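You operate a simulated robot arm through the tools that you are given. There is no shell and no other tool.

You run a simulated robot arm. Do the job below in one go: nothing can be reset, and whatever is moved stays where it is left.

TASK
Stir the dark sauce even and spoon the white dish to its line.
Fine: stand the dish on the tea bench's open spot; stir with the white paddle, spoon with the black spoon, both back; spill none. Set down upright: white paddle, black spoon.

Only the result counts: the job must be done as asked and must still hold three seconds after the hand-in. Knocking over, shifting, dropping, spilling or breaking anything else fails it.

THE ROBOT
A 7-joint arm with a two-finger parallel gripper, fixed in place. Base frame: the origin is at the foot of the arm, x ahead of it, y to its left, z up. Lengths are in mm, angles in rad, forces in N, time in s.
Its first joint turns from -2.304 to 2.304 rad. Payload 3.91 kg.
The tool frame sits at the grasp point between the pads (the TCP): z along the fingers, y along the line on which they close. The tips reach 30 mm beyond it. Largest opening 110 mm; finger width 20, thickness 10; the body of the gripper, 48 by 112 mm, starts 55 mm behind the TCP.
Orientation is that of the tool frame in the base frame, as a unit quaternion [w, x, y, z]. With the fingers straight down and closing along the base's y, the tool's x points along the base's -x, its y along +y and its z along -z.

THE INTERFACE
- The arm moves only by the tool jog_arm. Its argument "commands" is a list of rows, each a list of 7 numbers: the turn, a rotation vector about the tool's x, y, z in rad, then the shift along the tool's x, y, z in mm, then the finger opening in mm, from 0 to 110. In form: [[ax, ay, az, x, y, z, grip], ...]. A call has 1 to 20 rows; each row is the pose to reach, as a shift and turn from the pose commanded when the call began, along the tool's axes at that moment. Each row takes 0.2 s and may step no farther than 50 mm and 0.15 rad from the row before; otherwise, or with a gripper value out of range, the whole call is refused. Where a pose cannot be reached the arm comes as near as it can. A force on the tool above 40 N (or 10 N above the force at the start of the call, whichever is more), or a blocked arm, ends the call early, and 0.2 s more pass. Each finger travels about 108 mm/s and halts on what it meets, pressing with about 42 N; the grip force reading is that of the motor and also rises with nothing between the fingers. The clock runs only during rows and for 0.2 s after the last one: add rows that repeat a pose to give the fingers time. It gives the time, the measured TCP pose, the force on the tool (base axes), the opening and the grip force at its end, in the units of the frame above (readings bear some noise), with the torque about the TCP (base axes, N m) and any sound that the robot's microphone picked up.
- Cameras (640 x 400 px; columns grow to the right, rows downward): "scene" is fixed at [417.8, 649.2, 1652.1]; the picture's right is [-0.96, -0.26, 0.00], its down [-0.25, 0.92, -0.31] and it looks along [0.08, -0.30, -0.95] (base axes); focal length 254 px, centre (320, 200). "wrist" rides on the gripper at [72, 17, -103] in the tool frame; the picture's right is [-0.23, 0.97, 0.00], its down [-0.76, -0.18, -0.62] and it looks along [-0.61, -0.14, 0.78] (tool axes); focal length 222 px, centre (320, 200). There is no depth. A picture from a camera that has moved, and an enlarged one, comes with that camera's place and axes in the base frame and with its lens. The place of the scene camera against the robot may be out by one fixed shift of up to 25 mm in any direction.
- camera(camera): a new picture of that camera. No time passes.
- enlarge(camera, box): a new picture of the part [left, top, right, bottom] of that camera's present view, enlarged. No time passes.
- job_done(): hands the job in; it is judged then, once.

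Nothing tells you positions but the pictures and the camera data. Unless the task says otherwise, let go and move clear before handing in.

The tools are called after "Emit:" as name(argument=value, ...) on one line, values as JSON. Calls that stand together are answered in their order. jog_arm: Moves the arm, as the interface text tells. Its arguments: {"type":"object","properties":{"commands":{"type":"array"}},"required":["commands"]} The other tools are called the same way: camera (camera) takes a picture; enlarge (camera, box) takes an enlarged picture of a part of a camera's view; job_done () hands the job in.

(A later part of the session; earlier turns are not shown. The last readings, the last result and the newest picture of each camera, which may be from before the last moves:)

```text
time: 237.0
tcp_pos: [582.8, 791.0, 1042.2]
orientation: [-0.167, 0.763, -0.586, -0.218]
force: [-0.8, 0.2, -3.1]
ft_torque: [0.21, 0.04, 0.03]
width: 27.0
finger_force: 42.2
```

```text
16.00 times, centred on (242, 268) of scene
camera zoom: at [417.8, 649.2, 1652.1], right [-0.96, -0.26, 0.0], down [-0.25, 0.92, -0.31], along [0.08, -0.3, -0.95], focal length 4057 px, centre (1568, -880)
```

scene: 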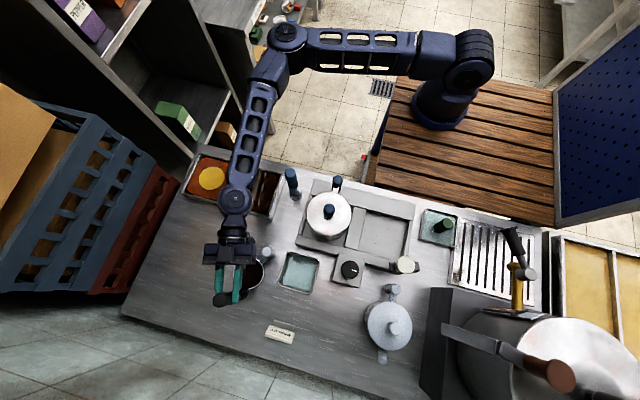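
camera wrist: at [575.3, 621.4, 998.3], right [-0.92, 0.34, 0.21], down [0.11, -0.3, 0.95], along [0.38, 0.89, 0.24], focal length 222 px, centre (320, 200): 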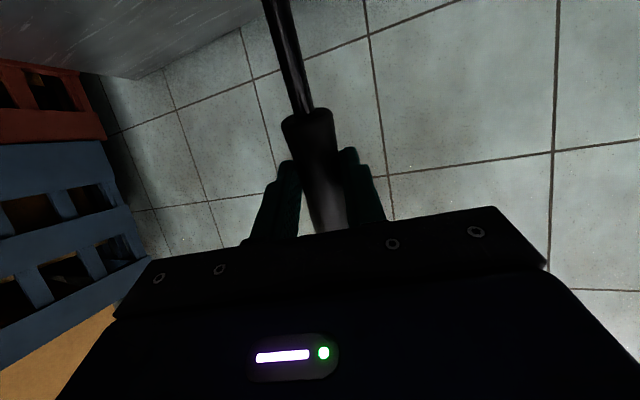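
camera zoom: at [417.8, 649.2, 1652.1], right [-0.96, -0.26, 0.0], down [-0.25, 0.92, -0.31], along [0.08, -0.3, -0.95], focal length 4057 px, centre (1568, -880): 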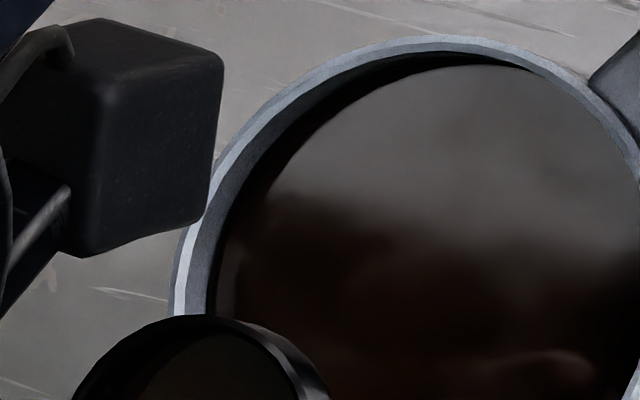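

Emit:
jog_arm(commands=[[0, 0, 0, 1.8, 0, -1.1, 0], [0, 0, 0, 7.2, 0.1, -4.5, 0], [0, 0, 0, 15.9, 0.3, -9.9, 0], [0, 0, 0, 27.7, 0.5, -17.3, 0], [0, 0, 0, 42.3, 0.8, -26.4, 0], [0, 0, 0, 59.2, 1.2, -36.9, 0], [0, 0, 0, 77.9, 1.5, -48.6, 0], [0, 0, 0, 97.8, 1.9, -61, 0], [0, 0, 0, 118.4, 2.3, -73.8, 0], [0, 0, 0, 139, 2.7, -86.6, 0], [0, 0, 0, 158.9, 3.1, -99, 0], [0, 0, 0, 177.6, 3.5, -110.7, 0], [0, 0, 0, 194.5, 3.8, -121.2, 0], [0, 0, 0, 209.1, 4.1, -130.3, 0], [0, 0, 0, 220.9, 4.3, -137.7, 0], [0, 0, 0, 229.6, 4.5, -143.1, 0], [0, 0, 0, 235, 4.6, -146.5, 0], [0, 0, 0, 236.8, 4.6, -147.6, 0]])

Emit:
jog_arm(commands=[[0.04, 0, 0.065, -0.2, -6.9, 0.1, 0], [0.1, 0, 0.16, -0.5, -17.2, 0.3, 0], [0.16, 0, 0.257, -0.8, -27.5, 0.5, 0], [0.22, 0, 0.353, -1, -37.8, 0.6, 0], [0.2769, 0, 0.4444, -1.3, -47.6, 0.8, 0], [0.2769, 0, 0.4444, -1.3, -47.6, 0.8, 0]])

Emit:
camera(camera="wrist")

Emit:
enlarge(camera="wrist", box=[384, 96, 408, 111])

Emit:
enlarge(camera="wrist", box=[380, 75, 444, 115])

```text
time: 240.8
tcp_pos: [650.2, 520.4, 1043.1]
orientation: [-0.166, 0.763, -0.585, -0.219]
force: [0.3, 0.6, -2.0]
ft_torque: [0.21, 0.06, -0.01]
width: 27.2
finger_force: 42.0
```

```text
time: 242.2
tcp_pos: [696.7, 532.5, 1043.1]
orientation: [0.218, -0.585, 0.763, 0.168]
force: [-0.3, 0.1, -1.8]
ft_torque: [0.21, -0.06, -0.01]
width: 27.3
finger_force: 42.1
```

```text
taken
camera wrist: at [649.6, 425.2, 1093.2], right [-0.89, 0.44, 0.12], down [0.25, 0.26, 0.93], along [0.38, 0.86, -0.34], focal length 222 px, centre (320, 200)
```

wrist: 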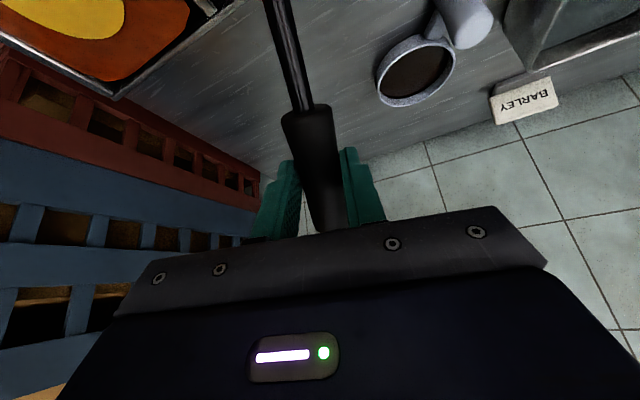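

```text
16.00 times, centred on (396, 104) of wrist
camera zoom: at [649.6, 425.2, 1093.2], right [-0.89, 0.44, 0.12], down [0.25, 0.26, 0.93], along [0.38, 0.86, -0.34], focal length 3554 px, centre (-896, 1744)
```

zoom: 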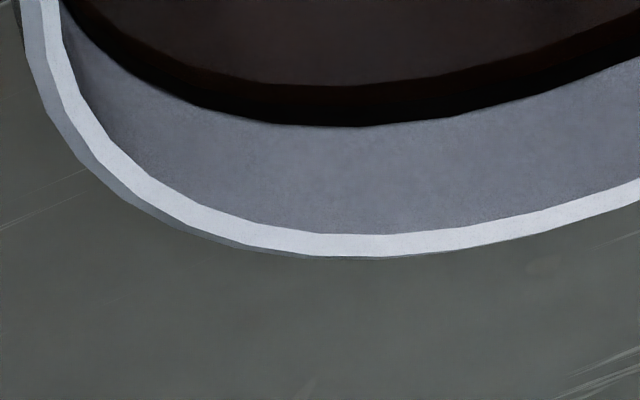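

```text
10.00 times, centred on (412, 95) of wrist
camera zoom: at [649.6, 425.2, 1093.2], right [-0.89, 0.44, 0.12], down [0.25, 0.26, 0.93], along [0.38, 0.86, -0.34], focal length 2221 px, centre (-600, 1250)
```

zoom: 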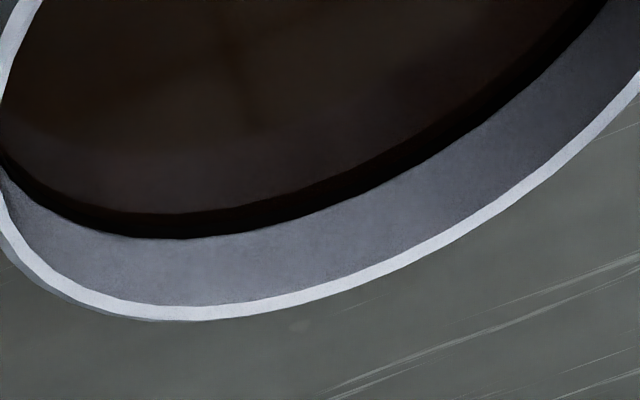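

The sauce now covers about a quarter of the line's height; about 1 mm more would put it mid-line. I'll do one more, slightly steeper pour from the same cup.

Emit:
jog_arm(commands=[[-0.04, 0, -0.065, 1.3, 6.8, -0.8, 0], [-0.1, 0, -0.16, 3.3, 16.8, -2.1, 0], [-0.16, 0, -0.257, 5.3, 27, -3.4, 0], [-0.22, 0, -0.353, 7.3, 37.1, -4.6, 0], [-0.2769, 0, -0.4444, 9.2, 46.7, -5.8, 0], [-0.2769, 0, -0.4444, 9.2, 46.7, -5.8, 0]])

Emit:
jog_arm(commands=[[0, 0, 0, -1.7, 0, 1.1, 0], [0, 0, 0, -6.8, 0, 4.2, 0], [0, 0, 0, -15.1, -0.1, 9.4, 0], [0, 0, 0, -26.4, -0.1, 16.5, 0], [0, 0, 0, -40.3, -0.2, 25.1, 0], [0, 0, 0, -56.4, -0.3, 35.2, 0], [0, 0, 0, -74.2, -0.3, 46.3, 0], [0, 0, 0, -93.2, -0.4, 58.1, 0], [0, 0, 0, -112.8, -0.5, 70.3, 0], [0, 0, 0, -132.4, -0.6, 82.5, 0], [0, 0, 0, -151.4, -0.7, 94.3, 0], [0, 0, 0, -169.2, -0.8, 105.5, 0], [0, 0, 0, -185.3, -0.8, 115.5, 0], [0, 0, 0, -199.2, -0.9, 124.1, 0], [0, 0, 0, -210.5, -0.9, 131.2, 0], [0, 0, 0, -218.8, -1, 136.4, 0], [0, 0, 0, -223.9, -1, 139.5, 0], [0, 0, 0, -225.6, -1, 140.6, 0]])

Emit:
enlarge(camera="scene", box=[190, 230, 286, 290])

```text
time: 243.6
tcp_pos: [646.4, 534.9, 1043.8]
orientation: [-0.166, 0.764, -0.584, -0.218]
force: [-0.9, 0.0, -3.4]
ft_torque: [0.18, 0.03, 0.0]
width: 27.0
finger_force: 41.9
```

```text
time: 247.4
tcp_pos: [580.6, 792.5, 1043.9]
orientation: [-0.167, 0.763, -0.585, -0.218]
force: [0.0, 0.6, -2.7]
ft_torque: [0.19, 0.06, -0.02]
width: 27.1
finger_force: 42.5
```

```text
6.67 times, centred on (238, 260) of scene
camera zoom: at [417.8, 649.2, 1652.1], right [-0.96, -0.26, 0.0], down [-0.25, 0.92, -0.31], along [0.08, -0.3, -0.95], focal length 1690 px, centre (867, -200)
```

zoom: 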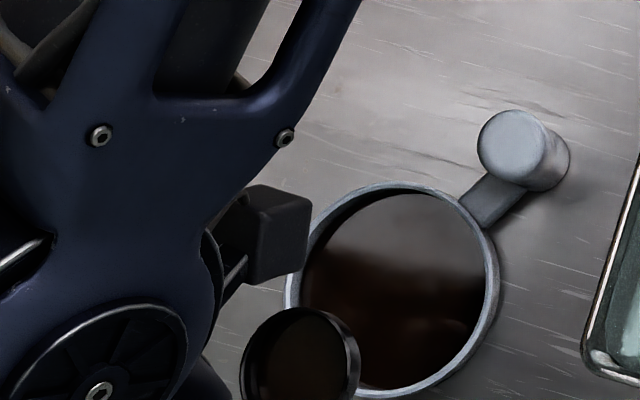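

Emit:
jog_arm(commands=[[0, 0, 0, 8, 0, 12.8, 0], [0, 0, 0, 20, 0, 32.1, 0], [0, 0, 0, 27, 0, 43.3, 0], [0, -0.0803, 0, 29, 0, 36, 0], [0, -0.1845, 0, 31.8, 0, 25.3, 0], [0, -0.2981, 0, 36.8, 0, 13.9, 0], [0, -0.4026, 0, 42.3, 0, 3.4, 0], [0, -0.4899, 0, 48.6, 0, -4, 0], [0, -0.5772, 0, 55.9, 0, -10.9, 0], [0, -0.6644, 0, 60.1, 0, -15.1, 0], [0, -0.7517, 0, 62.8, 0, -19.3, 0], [0, -0.839, 0, 65.2, 0, -23, 0], [0, -0.8739, 0, 67.3, 0, -24.9, 0], [0, -0.9088, 0, 69.4, 0, -26.7, 0], [0, -0.9437, 0, 72.2, 0, -28.8, 0], [0, -0.9786, 0, 75, 0, -30.8, 0], [0, -1.0135, 0, 78, 0, -32.7, 0], [0, -1.0484, 0, 81, 0, -34.6, 0], [0, -1.0659, 0, 82.5, 0, -35.5, 0], [0, -1.0659, 0, 82.5, 0, -35.5, 0]])

Emit:
jog_arm(commands=[[0, 0, 0, 0, 0, 0, 0], [0, 0, 0, 0, 0, 0, 0]])

Emit:
camera(camera="scene")

```text
time: 251.6
tcp_pos: [603.6, 707.4, 1029.5]
orientation: [0.441, -0.546, 0.42, 0.575]
force: [0.1, 0.2, -2.4]
ft_torque: [-0.06, 0.01, 0.0]
width: 27.0
finger_force: 42.1
```

```text
time: 252.2
tcp_pos: [602.5, 706.5, 1029.4]
orientation: [0.441, -0.546, 0.419, 0.576]
force: [-0.5, -0.1, -1.7]
ft_torque: [-0.07, 0.0, -0.02]
width: 27.0
finger_force: 41.8
```

```text
taken
```

scene: 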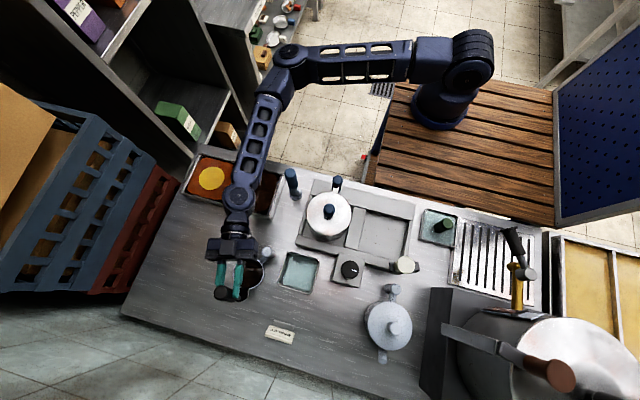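

Emit:
jog_arm(commands=[[0, 0.04, 0, -0.3, 0, 3.4, 0], [0, 0.11, 0, -0.9, 0, 9.2, 0], [0, 0.18, 0, -1.5, 0, 15.1, 0], [0, 0.25, 0, -2.1, 0, 21, 0], [0, 0.32, 0, -2.6, 0, 26.8, 0], [0, 0.39, 0, -3.2, 0, 32.7, 0], [0, 0.46, 0, -3.8, 0, 38.6, 0], [0, 0.53, 0, -4.4, 0, 44.5, 0], [0, 0.6, 0, -5, 0, 50.3, 0], [0, 0.67, 0, -5.5, 0, 56.2, 0], [0, 0.74, 0, -6.1, 0, 62.1, 0], [0, 0.81, 0, -6.7, 0, 67.9, 0], [0, 0.88, 0, -7.3, 0, 73.8, 0], [0, 0.95, 0, -7.8, 0, 79.7, 0], [0, 1.02, 0, -8.4, 0, 85.5, 0], [0, 1.0659, 0, -8.8, 0, 89.4, 0], [0, 1.0659, 0, -8.8, 0, 89.4, 0]])

Emit:
jog_arm(commands=[[0, 0, 0, 1.7, 0, -1.1, 0], [0, 0, 0, 6.8, 0, -4.2, 0], [0, 0, 0, 15.1, 0.1, -9.4, 0], [0, 0, 0, 26.4, 0.1, -16.5, 0], [0, 0, 0, 40.3, 0.2, -25.1, 0], [0, 0, 0, 56.4, 0.3, -35.2, 0], [0, 0, 0, 74.2, 0.3, -46.3, 0], [0, 0, 0, 93.2, 0.4, -58.1, 0], [0, 0, 0, 112.8, 0.5, -70.3, 0], [0, 0, 0, 132.4, 0.6, -82.5, 0], [0, 0, 0, 151.4, 0.7, -94.3, 0], [0, 0, 0, 169.2, 0.8, -105.5, 0], [0, 0, 0, 185.3, 0.8, -115.5, 0], [0, 0, 0, 199.2, 0.9, -124.1, 0], [0, 0, 0, 210.5, 0.9, -131.2, 0], [0, 0, 0, 218.8, 1, -136.4, 0], [0, 0, 0, 223.9, 1, -139.5, 0], [0, 0, 0, 225.6, 1, -140.6, 0]])

Emit:
jog_arm(commands=[[0.04, 0, 0.065, 1.6, -6.5, -1, 0], [0.1, 0, 0.16, 4, -16.2, -2.5, 0], [0.16, 0, 0.257, 6.4, -26, -4, 0], [0.22, 0, 0.353, 8.9, -35.7, -5.5, 0], [0.2769, 0, 0.4444, 11.2, -45, -7, 0], [0.2769, 0, 0.4444, 11.2, -45, -7, 0]])

Emit:
camera(camera="wrist")

Emit:
enlarge(camera="wrist", box=[384, 96, 408, 111])

Emit:
enlarge(camera="wrist", box=[380, 75, 444, 115])

```text
time: 255.8
tcp_pos: [579.5, 793.0, 1042.1]
orientation: [-0.166, 0.764, -0.584, -0.218]
force: [0.3, -0.1, -2.6]
ft_torque: [0.15, 0.04, 0.0]
width: 27.2
finger_force: 42.1
```

```text
time: 259.6
tcp_pos: [648.0, 534.4, 1043.2]
orientation: [-0.166, 0.763, -0.585, -0.219]
force: [0.0, -0.4, -2.1]
ft_torque: [0.19, 0.01, -0.01]
width: 27.1
finger_force: 42.2
```

```text
time: 261.0
tcp_pos: [694.5, 536.0, 1041.6]
orientation: [0.218, -0.585, 0.763, 0.168]
force: [-0.3, 0.0, -2.6]
ft_torque: [0.19, -0.03, -0.01]
width: 27.1
finger_force: 41.8
```

```text
taken
camera wrist: at [647.5, 427.9, 1091.4], right [-0.89, 0.44, 0.12], down [0.25, 0.26, 0.93], along [0.38, 0.86, -0.34], focal length 222 px, centre (320, 200)
```

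wrist: 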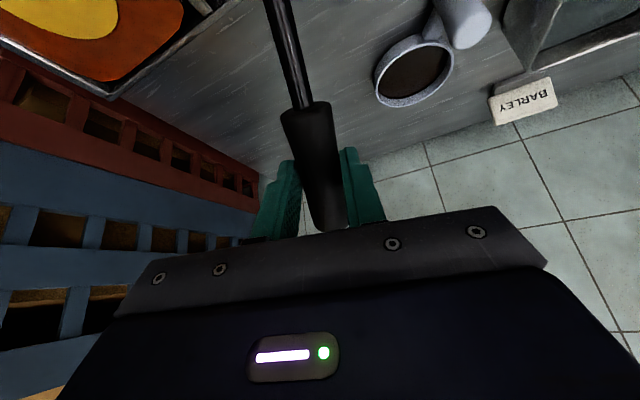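

```text
16.00 times, centred on (396, 104) of wrist
camera zoom: at [647.5, 427.9, 1091.4], right [-0.89, 0.44, 0.12], down [0.25, 0.26, 0.93], along [0.38, 0.86, -0.34], focal length 3554 px, centre (-896, 1744)
```

zoom: 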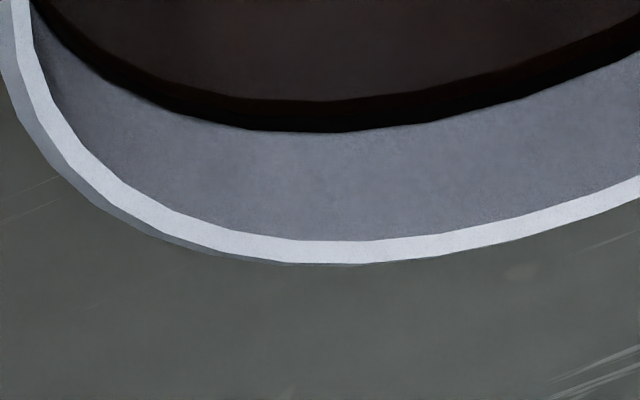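

```text
10.00 times, centred on (412, 95) of wrist
camera zoom: at [647.5, 427.9, 1091.4], right [-0.89, 0.44, 0.12], down [0.25, 0.26, 0.93], along [0.38, 0.86, -0.34], focal length 2221 px, centre (-600, 1250)
```

zoom: 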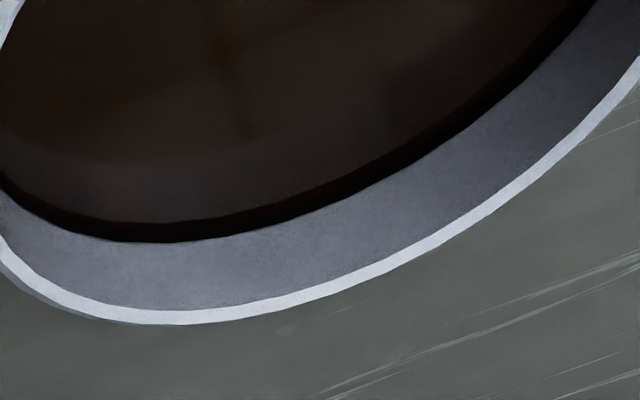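

The sauce is now a bit below mid-line; a final small top-up of a couple of millilitres should centre it. The cup still has some residue, so I'll repeat with a slightly steeper tip.

Emit:
jog_arm(commands=[[-0.04, 0, -0.065, 1.3, 6.8, -0.8, 0], [-0.1, 0, -0.16, 3.3, 16.8, -2.1, 0], [-0.16, 0, -0.257, 5.3, 27, -3.4, 0], [-0.22, 0, -0.353, 7.3, 37.1, -4.6, 0], [-0.2769, 0, -0.4444, 9.2, 46.7, -5.8, 0], [-0.2769, 0, -0.4444, 9.2, 46.7, -5.8, 0]])

Emit:
jog_arm(commands=[[0, 0, 0, -1.7, 0, 1.1, 0], [0, 0, 0, -6.8, 0, 4.2, 0], [0, 0, 0, -15.1, -0.1, 9.4, 0], [0, 0, 0, -26.4, -0.1, 16.5, 0], [0, 0, 0, -40.3, -0.2, 25.1, 0], [0, 0, 0, -56.4, -0.3, 35.2, 0], [0, 0, 0, -74.2, -0.3, 46.3, 0], [0, 0, 0, -93.2, -0.4, 58.1, 0], [0, 0, 0, -112.8, -0.5, 70.3, 0], [0, 0, 0, -132.4, -0.6, 82.5, 0], [0, 0, 0, -151.4, -0.7, 94.3, 0], [0, 0, 0, -169.2, -0.8, 105.5, 0], [0, 0, 0, -185.3, -0.8, 115.5, 0], [0, 0, 0, -199.2, -0.9, 124.1, 0], [0, 0, 0, -210.5, -0.9, 131.2, 0], [0, 0, 0, -218.8, -1, 136.4, 0], [0, 0, 0, -223.9, -1, 139.5, 0], [0, 0, 0, -225.6, -1, 140.6, 0]])

Emit:
camera(camera="wrist")

Emit:
enlarge(camera="scene", box=[190, 230, 286, 290])

```text
time: 262.4
tcp_pos: [645.2, 534.4, 1042.8]
orientation: [-0.167, 0.763, -0.585, -0.219]
force: [-0.4, -0.5, -3.0]
ft_torque: [0.16, 0.06, -0.02]
width: 27.1
finger_force: 42.1
```

```text
time: 266.2
tcp_pos: [578.1, 791.0, 1042.9]
orientation: [-0.166, 0.764, -0.585, -0.218]
force: [-0.4, 0.2, -2.3]
ft_torque: [0.21, 0.07, -0.02]
width: 27.1
finger_force: 41.7
```

```text
taken
camera wrist: at [591.7, 675.5, 1093.2], right [-0.99, -0.07, 0.12], down [0.09, 0.35, 0.93], along [-0.11, 0.93, -0.34], focal length 222 px, centre (320, 200)
```

wrist: 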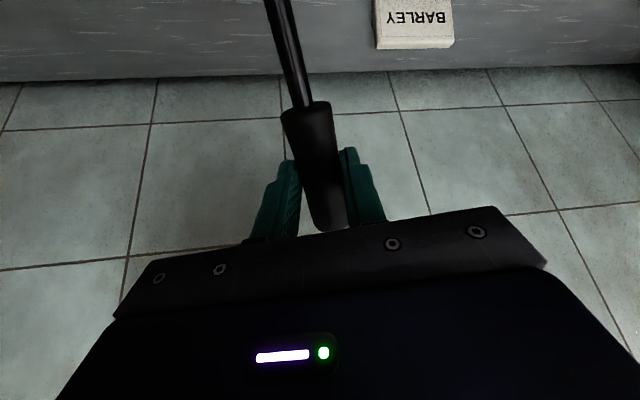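

```text
6.67 times, centred on (238, 260) of scene
camera zoom: at [417.8, 649.2, 1652.1], right [-0.96, -0.26, 0.0], down [-0.25, 0.92, -0.31], along [0.08, -0.3, -0.95], focal length 1690 px, centre (867, -200)
```

zoom: 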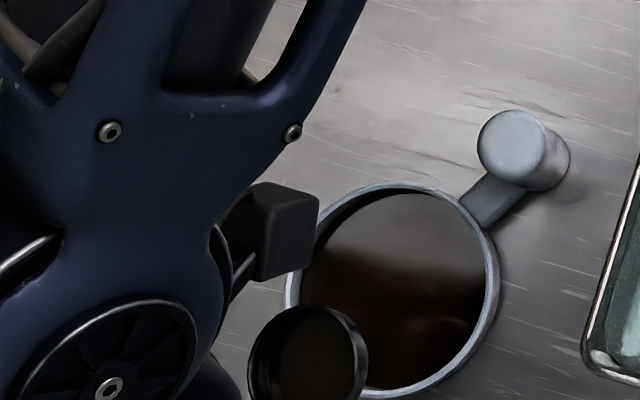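

Emit:
jog_arm(commands=[[0, 0, 0, 8, 0, 12.8, 0], [0, 0, 0, 20.6, 0, 33.1, 0], [0, -0.0803, 0, 22.7, 0, 25.8, 0], [0, -0.1845, 0, 25.5, 0, 15.1, 0], [0, -0.2981, 0, 30.5, 0, 3.7, 0], [0, -0.4026, 0, 36, 0, -6.8, 0], [0, -0.4899, 0, 42.3, 0, -14.2, 0], [0, -0.5772, 0, 49.6, 0, -21.1, 0], [0, -0.6644, 0, 54.8, 0, -26.5, 0], [0, -0.7517, 0, 58.5, 0, -31, 0], [0, -0.839, 0, 62.4, 0, -35.5, 0], [0, -0.9088, 0, 67, 0, -40, 0], [0, -0.9786, 0, 74.6, 0, -44.7, 0], [0, -1.0484, 0, 83.1, 0, -50, 0], [0, -1.0745, 0, 87, 0, -52.4, 0], [0, -1.1007, 0, 90.8, 0, -54.8, 0], [0, -1.1269, 0, 94.2, 0, -56.9, 0], [0, -1.1531, 0, 97.6, 0, -59, 0], [0, -1.1531, 0, 97.6, 0, -59, 0], [0, -1.1531, 0, 97.6, 0, -59, 0]])

Emit:
camera(camera="scene")

Emit:
enlarge(camera="scene", box=[190, 230, 286, 290])

Emit:
camera(camera="wrist")

```text
time: 270.4
tcp_pos: [607.6, 683.8, 1041.7]
orientation: [0.459, -0.521, 0.4, 0.599]
force: [-0.1, -0.3, -2.5]
ft_torque: [-0.07, -0.03, -0.02]
width: 27.0
finger_force: 42.0
```

```text
taken
```

scene: 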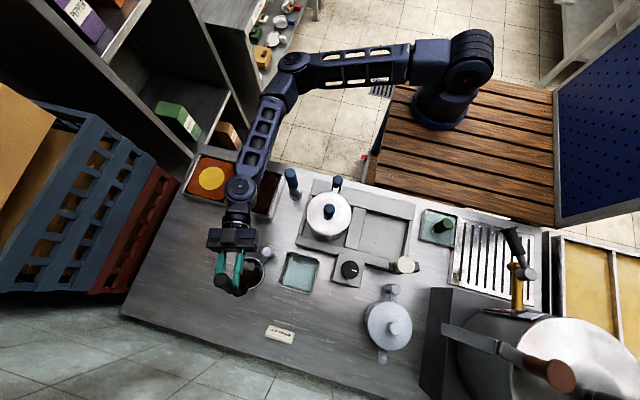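

```text
6.67 times, centred on (238, 260) of scene
camera zoom: at [417.8, 649.2, 1652.1], right [-0.96, -0.26, 0.0], down [-0.25, 0.92, -0.31], along [0.08, -0.3, -0.95], focal length 1690 px, centre (867, -200)
```

zoom: 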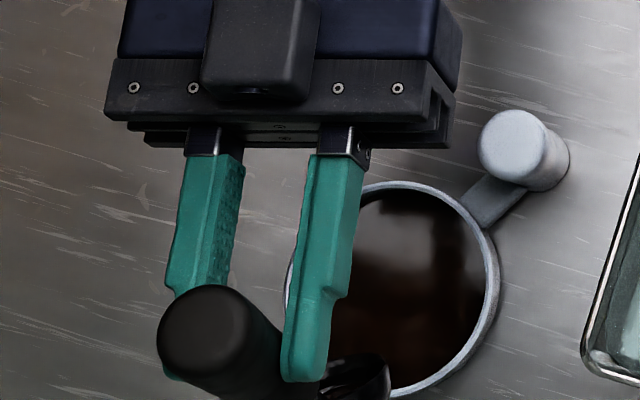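

```text
taken
camera wrist: at [615.4, 590.3, 955.6], right [-0.93, -0.28, 0.23], down [0.36, -0.65, 0.67], along [-0.04, 0.7, 0.71], focal length 222 px, centre (320, 200)
```

wrist: 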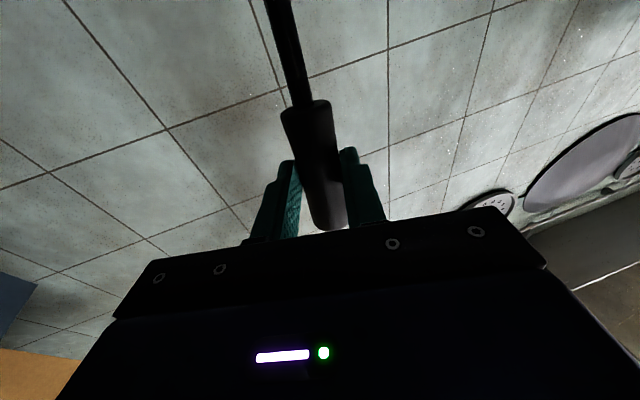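

Emit:
jog_arm(commands=[[0, 0.04, 0, 0.5, 0, 3.9, 0], [0, 0.11, 0, 1.4, 0, 10.8, 0], [0, 0.18, 0, 2.2, 0, 17.7, 0], [0, 0.25, 0, 3.1, 0, 24.5, 0], [0, 0.32, 0, 4, 0, 31.4, 0], [0, 0.39, 0, 4.9, 0, 38.3, 0], [0, 0.46, 0, 5.7, 0, 45.1, 0], [0, 0.53, 0, 6.6, 0, 52, 0], [0, 0.6, 0, 7.5, 0, 58.8, 0], [0, 0.67, 0, 8.4, 0, 65.7, 0], [0, 0.74, 0, 9.2, 0, 72.6, 0], [0, 0.81, 0, 10.1, 0, 79.4, 0], [0, 0.88, 0, 11, 0, 86.3, 0], [0, 0.95, 0, 11.9, 0, 93.2, 0], [0, 1.02, 0, 12.7, 0, 100, 0], [0, 1.08, 0, 13.5, 0, 105.9, 0], [0, 1.13, 0, 14.1, 0, 110.8, 0], [0, 1.1531, 0, 14.4, 0, 113.1, 0], [0, 1.1531, 0, 14.4, 0, 113.1, 0]])

Emit:
jog_arm(commands=[[0, 0, 0, 1.7, 0, -1.1, 0], [0, 0, 0, 6.8, 0, -4.2, 0], [0, 0, 0, 15.1, 0.1, -9.4, 0], [0, 0, 0, 26.4, 0.1, -16.5, 0], [0, 0, 0, 40.3, 0.2, -25.1, 0], [0, 0, 0, 56.4, 0.3, -35.2, 0], [0, 0, 0, 74.2, 0.3, -46.3, 0], [0, 0, 0, 93.2, 0.4, -58.1, 0], [0, 0, 0, 112.8, 0.5, -70.3, 0], [0, 0, 0, 132.4, 0.6, -82.5, 0], [0, 0, 0, 151.4, 0.7, -94.3, 0], [0, 0, 0, 169.2, 0.8, -105.5, 0], [0, 0, 0, 185.3, 0.8, -115.5, 0], [0, 0, 0, 199.2, 0.9, -124.1, 0], [0, 0, 0, 210.5, 0.9, -131.2, 0], [0, 0, 0, 218.8, 1, -136.4, 0], [0, 0, 0, 223.9, 1, -139.5, 0], [0, 0, 0, 225.6, 1, -140.6, 0]])

Emit:
jog_arm(commands=[[0.04, 0, 0.065, 1.6, -6.5, -1, 0], [0.1, 0, 0.16, 4, -16.2, -2.5, 0], [0.16, 0, 0.257, 6.4, -26, -4, 0], [0.22, 0, 0.353, 8.9, -35.7, -5.5, 0], [0.2769, 0, 0.4444, 11.2, -45, -7, 0], [0.2769, 0, 0.4444, 11.2, -45, -7, 0]])

Emit:
camera(camera="wrist")

Emit:
enlarge(camera="wrist", box=[384, 96, 408, 111])

Emit:
enlarge(camera="wrist", box=[380, 75, 444, 115])

Emit:
camera(camera="scene")

```text
time: 274.4
tcp_pos: [577.3, 792.9, 1042.6]
orientation: [-0.166, 0.763, -0.584, -0.219]
force: [0.1, -0.2, -2.0]
ft_torque: [0.22, 0.07, 0.0]
width: 26.9
finger_force: 41.5
```

```text
time: 278.2
tcp_pos: [647.1, 534.7, 1042.7]
orientation: [-0.166, 0.764, -0.585, -0.218]
force: [0.7, -0.3, -3.4]
ft_torque: [0.15, 0.06, -0.02]
width: 27.1
finger_force: 41.9
```

```text
time: 279.6
tcp_pos: [694.9, 534.0, 1043.3]
orientation: [0.218, -0.585, 0.763, 0.167]
force: [-0.2, -0.5, -2.7]
ft_torque: [0.2, -0.05, 0.01]
width: 27.1
finger_force: 42.3
```

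```text
taken
camera wrist: at [648.1, 426.3, 1093.2], right [-0.89, 0.44, 0.12], down [0.25, 0.26, 0.93], along [0.38, 0.86, -0.34], focal length 222 px, centre (320, 200)
```

wrist: 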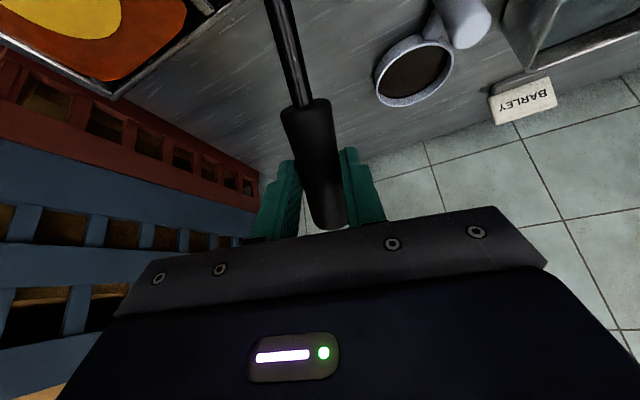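

```text
16.00 times, centred on (396, 104) of wrist
camera zoom: at [648.1, 426.3, 1093.2], right [-0.89, 0.44, 0.12], down [0.25, 0.26, 0.93], along [0.38, 0.86, -0.34], focal length 3554 px, centre (-896, 1744)
```

zoom: 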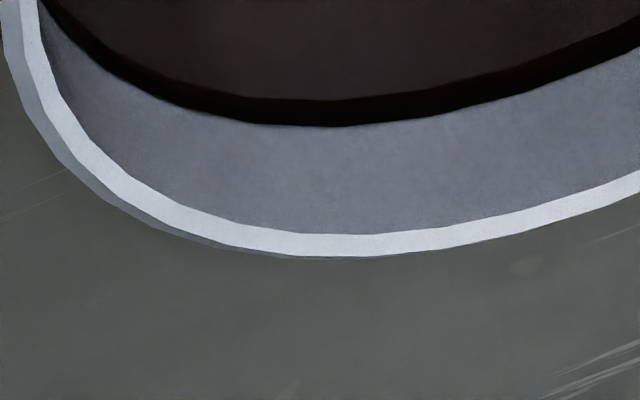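

```text
10.00 times, centred on (412, 95) of wrist
camera zoom: at [648.1, 426.3, 1093.2], right [-0.89, 0.44, 0.12], down [0.25, 0.26, 0.93], along [0.38, 0.86, -0.34], focal length 2221 px, centre (-600, 1250)
```

zoom: 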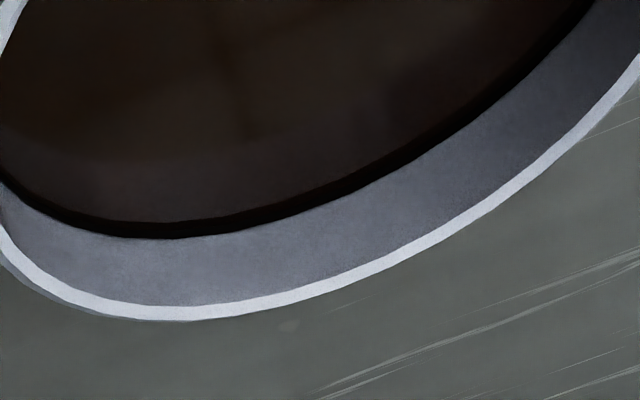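

```text
taken
```

scene: 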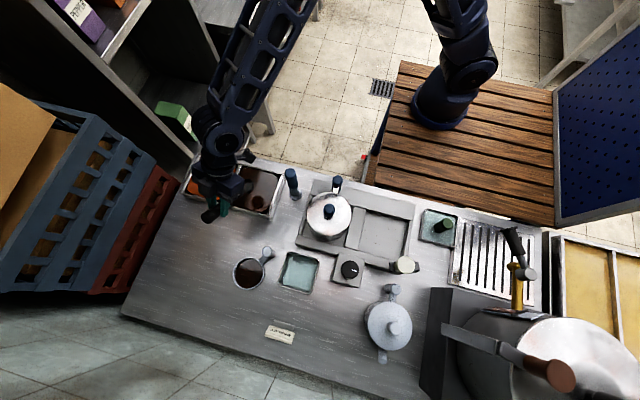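

The sauce level is now right at mid-line. Next I'll return the spoon; since it slid a little in the grip, I'll first measure its present attitude in the hand.

Emit:
enlarge(camera="wrist", box=[240, 0, 400, 100])

Emit:
enlarge(camera="wrist", box=[240, 90, 400, 240])

Emit:
enlarge(camera="scene", box=[196, 150, 292, 210])

```text
4.00 times, centred on (320, 50) of wrist
camera zoom: at [648.1, 426.3, 1093.2], right [-0.89, 0.44, 0.12], down [0.25, 0.26, 0.93], along [0.38, 0.86, -0.34], focal length 888 px, centre (320, 800)
```

zoom: 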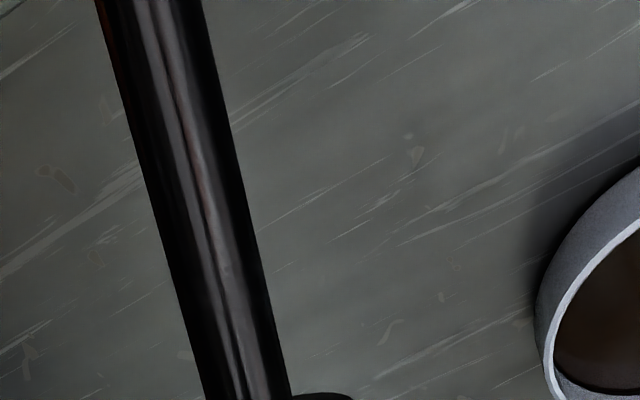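

```text
2.67 times, centred on (320, 165) of wrist
camera zoom: at [648.1, 426.3, 1093.2], right [-0.89, 0.44, 0.12], down [0.25, 0.26, 0.93], along [0.38, 0.86, -0.34], focal length 592 px, centre (320, 293)
```

zoom: 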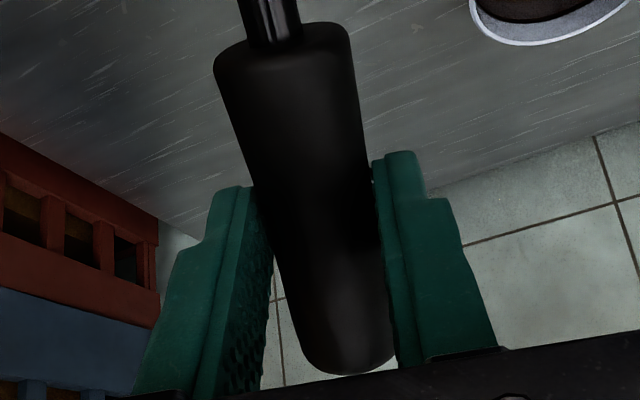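

```text
6.67 times, centred on (244, 180) of scene
camera zoom: at [417.8, 649.2, 1652.1], right [-0.96, -0.26, 0.0], down [-0.25, 0.92, -0.31], along [0.08, -0.3, -0.95], focal length 1690 px, centre (827, 333)
```

zoom: 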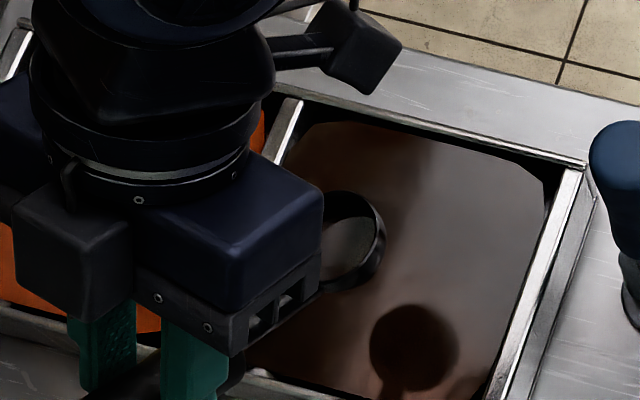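

The level is good, so I'll now bring the spoon back: first yaw it back over the pan to its original direction.

Emit:
jog_arm(commands=[[0.0692, 0, 0.1111, 1.1, -13, -0.7, 0], [0.1385, 0, 0.2222, 3.6, -25.8, -2.3, 0], [0.2077, 0, 0.3333, 7.6, -38.1, -4.7, 0], [0.2769, 0, 0.4444, 12.8, -49.7, -8, 0], [0.3462, 0, 0.5555, 19.3, -60.3, -12, 0], [0.4154, 0, 0.6665, 26.9, -69.9, -16.8, 0], [0.4846, 0, 0.7776, 35.5, -78.2, -22.1, 0], [0.5538, 0, 0.8887, 45, -85.1, -28, 0], [0.6231, 0, 0.9998, 55.1, -90.5, -34.3, 0], [0.6923, 0, 1.1109, 65.8, -94.3, -41, 0], [0.6923, 0, 1.1109, 65.8, -94.3, -41, 0]])

Emit:
camera(camera="scene")

Emit:
enlarge(camera="scene", box=[216, 155, 280, 195])

```text
time: 282.0
tcp_pos: [764.2, 436.6, 1042.7]
orientation: [0.275, 0.0, 0.961, -0.001]
force: [0.1, -0.7, -1.8]
ft_torque: [0.05, -0.19, 0.0]
width: 27.0
finger_force: 41.9
```

```text
taken
```

scene: 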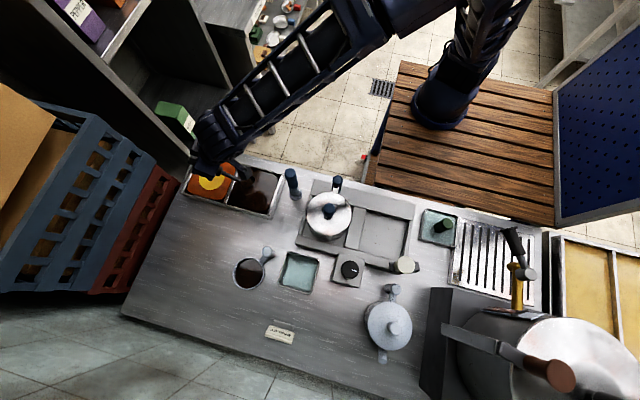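

```text
10.00 times, centred on (248, 175) of scene
camera zoom: at [417.8, 649.2, 1652.1], right [-0.96, -0.26, 0.0], down [-0.25, 0.92, -0.31], along [0.08, -0.3, -0.95], focal length 2536 px, centre (1040, 450)
```

zoom: 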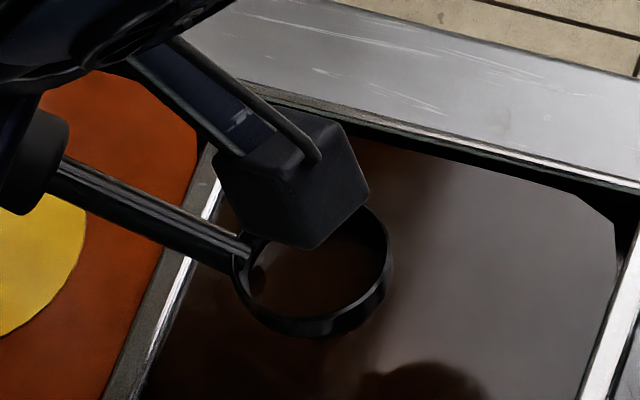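

Emit:
jog_arm(commands=[[0, 0, 0, -0.8, 2.4, 0.5, 0], [0, 0, 0, -3.3, 9.5, 2.1, 0], [0, 0, 0, -7.3, 20.9, 4.5, 0], [0, 0, 0, -12.6, 36.1, 7.9, 0], [0, 0, 0, -18.9, 54.3, 11.8, 0], [0, 0, 0, -26, 74.6, 16.2, 0], [0, 0, 0, -33.5, 96, 20.9, 0], [0, 0, 0, -40.9, 117.3, 25.5, 0], [0, 0, 0, -48, 137.6, 29.9, 0], [0, 0, 0, -54.3, 155.8, 33.8, 0], [0, 0, 0, -59.6, 171, 37.2, 0], [0, 0, 0, -63.6, 182.4, 39.6, 0], [0, 0, 0, -66.1, 189.5, 41.2, 0], [0, 0, 0, -66.9, 191.9, 41.7, 0], [0, 0, 0, -66.9, 191.9, 41.7, 0]])

Emit:
jog_arm(commands=[[0, 0, 0, 5, 0, 8, 0], [0, 0, 0, 14, 0, 22.5, 0], [0, 0, 0, 25, 0, 40.1, 0], [0, 0, 0, 36, 0, 57.8, 0], [0, 0, 0, 43, 0, 69, 0], [0, 0, 0, 47.6, 0, 76.4, 0], [0, 0, 0, 47.6, 0, 76.4, 0]])

Emit:
enlarge(camera="scene", box=[140, 200, 268, 280])

Emit:
camera(camera="wrist")

```text
time: 285.2
tcp_pos: [843.1, 628.7, 1041.6]
orientation: [0.274, -0.002, 0.962, 0.001]
force: [-0.5, 0.3, -2.3]
ft_torque: [0.01, -0.21, 0.03]
width: 27.3
finger_force: 41.3
```

```text
time: 286.8
tcp_pos: [844.0, 629.6, 951.4]
orientation: [0.274, -0.001, 0.962, 0.0]
force: [-0.5, 0.0, -1.7]
ft_torque: [0.03, -0.19, -0.05]
width: 27.3
finger_force: 41.6
```

```text
5.00 times, centred on (204, 240) of scene
camera zoom: at [417.8, 649.2, 1652.1], right [-0.96, -0.26, 0.0], down [-0.25, 0.92, -0.31], along [0.08, -0.3, -0.95], focal length 1268 px, centre (900, 0)
```

zoom: 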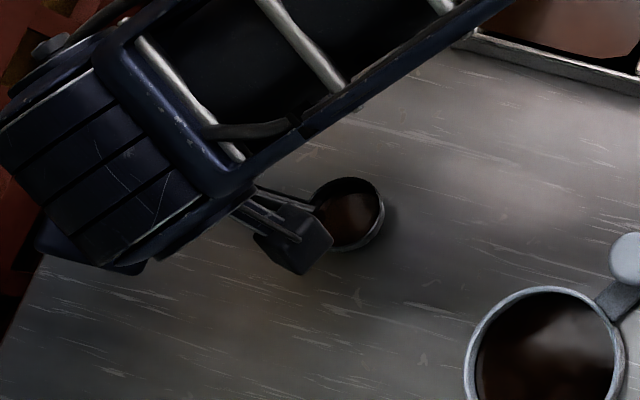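

```text
taken
camera wrist: at [727.3, 645.9, 1001.0], right [0.19, 0.97, 0.12], down [0.32, -0.18, 0.93], along [0.93, -0.14, -0.34], focal length 222 px, centre (320, 200)
```

wrist: 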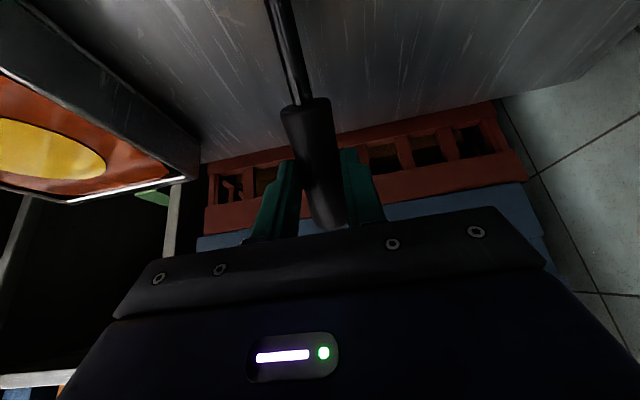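

The cup is back over its original spot within a few millimetres. I'll adjust slightly and creep down to contact.

Emit:
jog_arm(commands=[[0, 0, 0, 2, 1.5, 2, 0], [0, 0, 0, 4, 3, 4, 0], [0, 0, 0, 5.9, 4, 5.7, 0], [0, 0, 0, 5.9, 4, 5.7, 0]])

```text
time: 287.8
tcp_pos: [841.6, 631.2, 945.6]
orientation: [0.276, -0.002, 0.961, 0.001]
force: [5.7, -0.1, 16.4]
ft_torque: [-0.25, 0.75, 0.03]
width: 27.4
finger_force: 42.2
```

Contact came early (18 N), meaning the cup is tipped a few degrees nose-down in the grip. I'll lift 3 mm and rotate the hand back about 6° so its base sits flat.

Emit:
jog_arm(commands=[[0, 0, 0, -1.6, 0, -2.5, 0], [0, 0.035, 0, -2.5, 0, 2.8, 0], [0, 0.07, 0, -3.5, 0, 8.2, 0], [0, 0.105, 0, -4.5, 0, 13.6, 0], [0, 0.105, 0, -4.5, 0, 13.6, 0]])

Emit:
camera(camera="wrist")

Emit:
enlarge(camera="scene", box=[180, 220, 260, 270])

```text
time: 289.0
tcp_pos: [851.4, 632.7, 935.4]
orientation: [0.225, -0.001, 0.974, 0.001]
force: [0.1, 0.9, 8.5]
ft_torque: [-0.06, 0.6, -0.05]
width: 27.0
finger_force: 42.0
```

```text
taken
camera wrist: at [741.1, 648.9, 996.8], right [0.2, 0.97, 0.1], down [0.41, -0.18, 0.89], along [0.89, -0.14, -0.44], focal length 222 px, centre (320, 200)
```

wrist: 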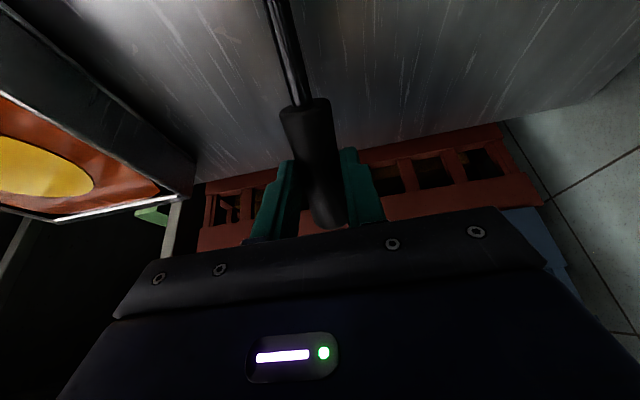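

```text
8.00 times, centred on (220, 245) of scene
camera zoom: at [417.8, 649.2, 1652.1], right [-0.96, -0.26, 0.0], down [-0.25, 0.92, -0.31], along [0.08, -0.3, -0.95], focal length 2028 px, centre (1120, -160)
```

zoom: 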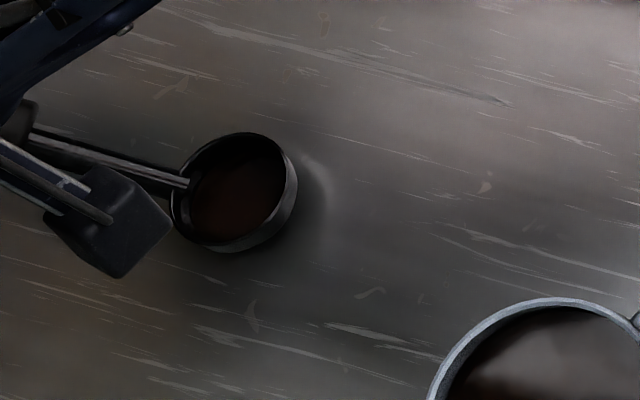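

It's roughly flat now, about 8 mm off in x. I'll lift slightly, shift back by that amount and set it down lightly.

Emit:
jog_arm(commands=[[0, 0, 0, -1.1, 0, -2.2, 0], [0, 0, 0, 2, 1.5, -3.8, 0], [0, 0, 0, 5.2, 3, -5.3, 0], [0, 0, 0, 5.2, 3, -5.3, 0]])

Emit:
jog_arm(commands=[[0, 0, 0, 0.4, 0, 0.9, 0], [0, 0, 0, 0.7, 0, 1.4, 0]])

Emit:
enlarge(camera="scene", box=[180, 220, 260, 270])

```text
time: 290.0
tcp_pos: [846.1, 634.2, 936.8]
orientation: [0.224, -0.001, 0.975, 0.0]
force: [0.4, -0.3, -2.6]
ft_torque: [0.03, -0.18, -0.02]
width: 27.1
finger_force: 42.2
```

```text
time: 290.6
tcp_pos: [844.2, 635.4, 936.3]
orientation: [0.224, -0.001, 0.975, -0.001]
force: [-0.3, -0.1, -2.1]
ft_torque: [0.03, -0.2, -0.01]
width: 27.2
finger_force: 42.2
```

```text
8.00 times, centred on (220, 245) of scene
camera zoom: at [417.8, 649.2, 1652.1], right [-0.96, -0.26, 0.0], down [-0.25, 0.92, -0.31], along [0.08, -0.3, -0.95], focal length 2028 px, centre (1120, -160)
```

zoom: 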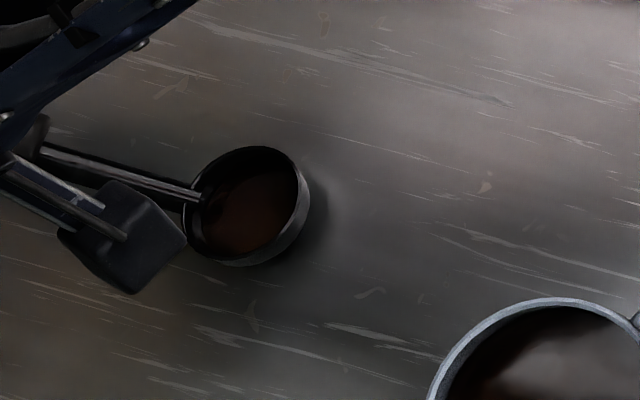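

Emit:
jog_arm(commands=[[0, 0, 0, 0.3, 0, 0.6, 0], [0, 0, 0, 0.45, 0, 0.9, 0]])

```text
time: 291.2
tcp_pos: [845.1, 635.3, 935.2]
orientation: [0.224, -0.001, 0.975, 0.0]
force: [-0.8, -0.4, 0.0]
ft_torque: [-0.03, 0.01, 0.07]
width: 27.4
finger_force: 42.3
```

The bench now carries the spoon's weight. I'll open the fingers slowly in small steps.

Emit:
jog_arm(commands=[[0, 0, 0, 0, 0, 0, 27.5], [0, 0, 0, 0, 0, 0, 28.5], [0, 0, 0, 0, 0, 0, 30], [0, 0, 0, 0, 0, 0, 32], [0, 0, 0, 0, 0, 0, 35], [0, 0, 0, 0, 0, 0, 35]])

Emit:
camera(camera="wrist")

Emit:
enlarge(camera="scene", box=[180, 220, 260, 270])

```text
time: 292.6
tcp_pos: [846.1, 634.9, 935.3]
orientation: [0.224, 0.0, 0.975, -0.001]
force: [0.0, 0.6, 0.0]
ft_torque: [0.04, 0.0, 0.0]
width: 35.0
finger_force: 0.1
```

```text
taken
camera wrist: at [734.4, 652.4, 996.8], right [0.2, 0.97, 0.1], down [0.41, -0.18, 0.89], along [0.89, -0.14, -0.44], focal length 222 px, centre (320, 200)
```

wrist: 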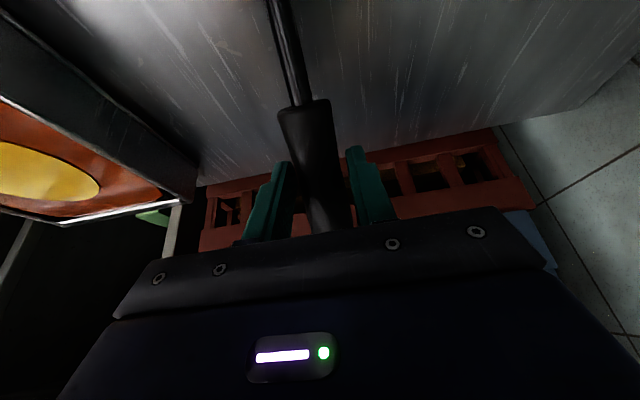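

```text
8.00 times, centred on (220, 245) of scene
camera zoom: at [417.8, 649.2, 1652.1], right [-0.96, -0.26, 0.0], down [-0.25, 0.92, -0.31], along [0.08, -0.3, -0.95], focal length 2028 px, centre (1120, -160)
```

zoom: 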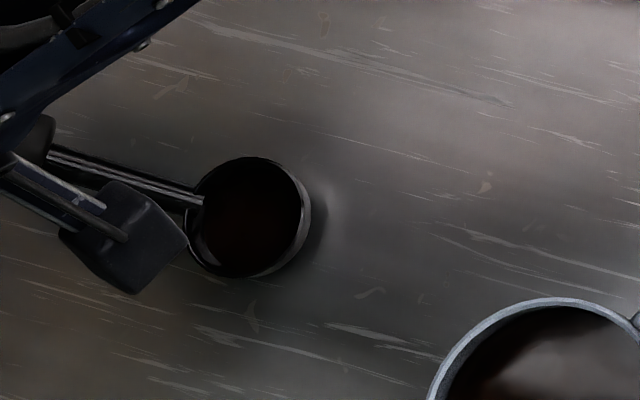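

The spoon has settled on its base. I'll open wider and back out along the tool axis.

Emit:
jog_arm(commands=[[0, 0, 0, 0, 0, 0, 45], [0, 0, 0, 0, 0, 0, 60], [0, 0, 0, 0, 0, -10, 60], [0, 0, 0, 0, 0, -30, 60], [0, 0, 0, 0, 0, -60, 60], [0, 0, 0, 0, 0, -95, 60], [0, 0, 0, 0, 0, -130, 60]])

Emit:
camera(camera="wrist")

Emit:
enlarge(camera="scene", box=[140, 200, 268, 280])

```text
time: 294.2
tcp_pos: [789.8, 633.2, 1055.5]
orientation: [0.223, 0.0, 0.975, 0.0]
force: [-0.6, -0.1, -0.9]
ft_torque: [0.0, 0.0, -0.01]
width: 59.7
finger_force: 0.1
```

```text
taken
camera wrist: at [679.2, 650.8, 1117.0], right [0.2, 0.97, 0.1], down [0.41, -0.18, 0.89], along [0.89, -0.14, -0.44], focal length 222 px, centre (320, 200)
```

wrist: 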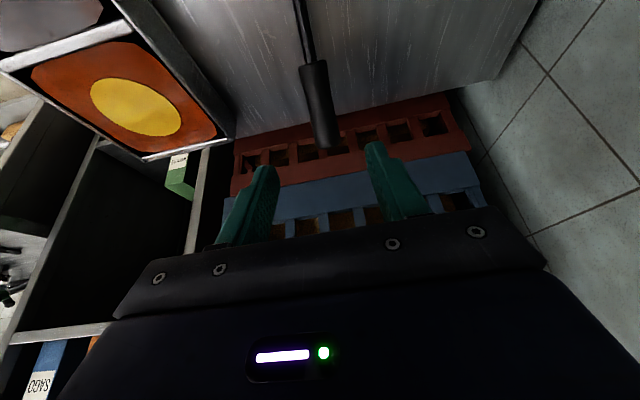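

```text
5.00 times, centred on (204, 240) of scene
camera zoom: at [417.8, 649.2, 1652.1], right [-0.96, -0.26, 0.0], down [-0.25, 0.92, -0.31], along [0.08, -0.3, -0.95], focal length 1268 px, centre (900, 0)
```

zoom: 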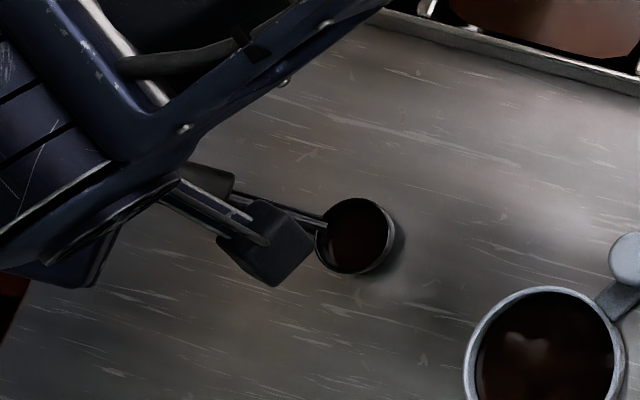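

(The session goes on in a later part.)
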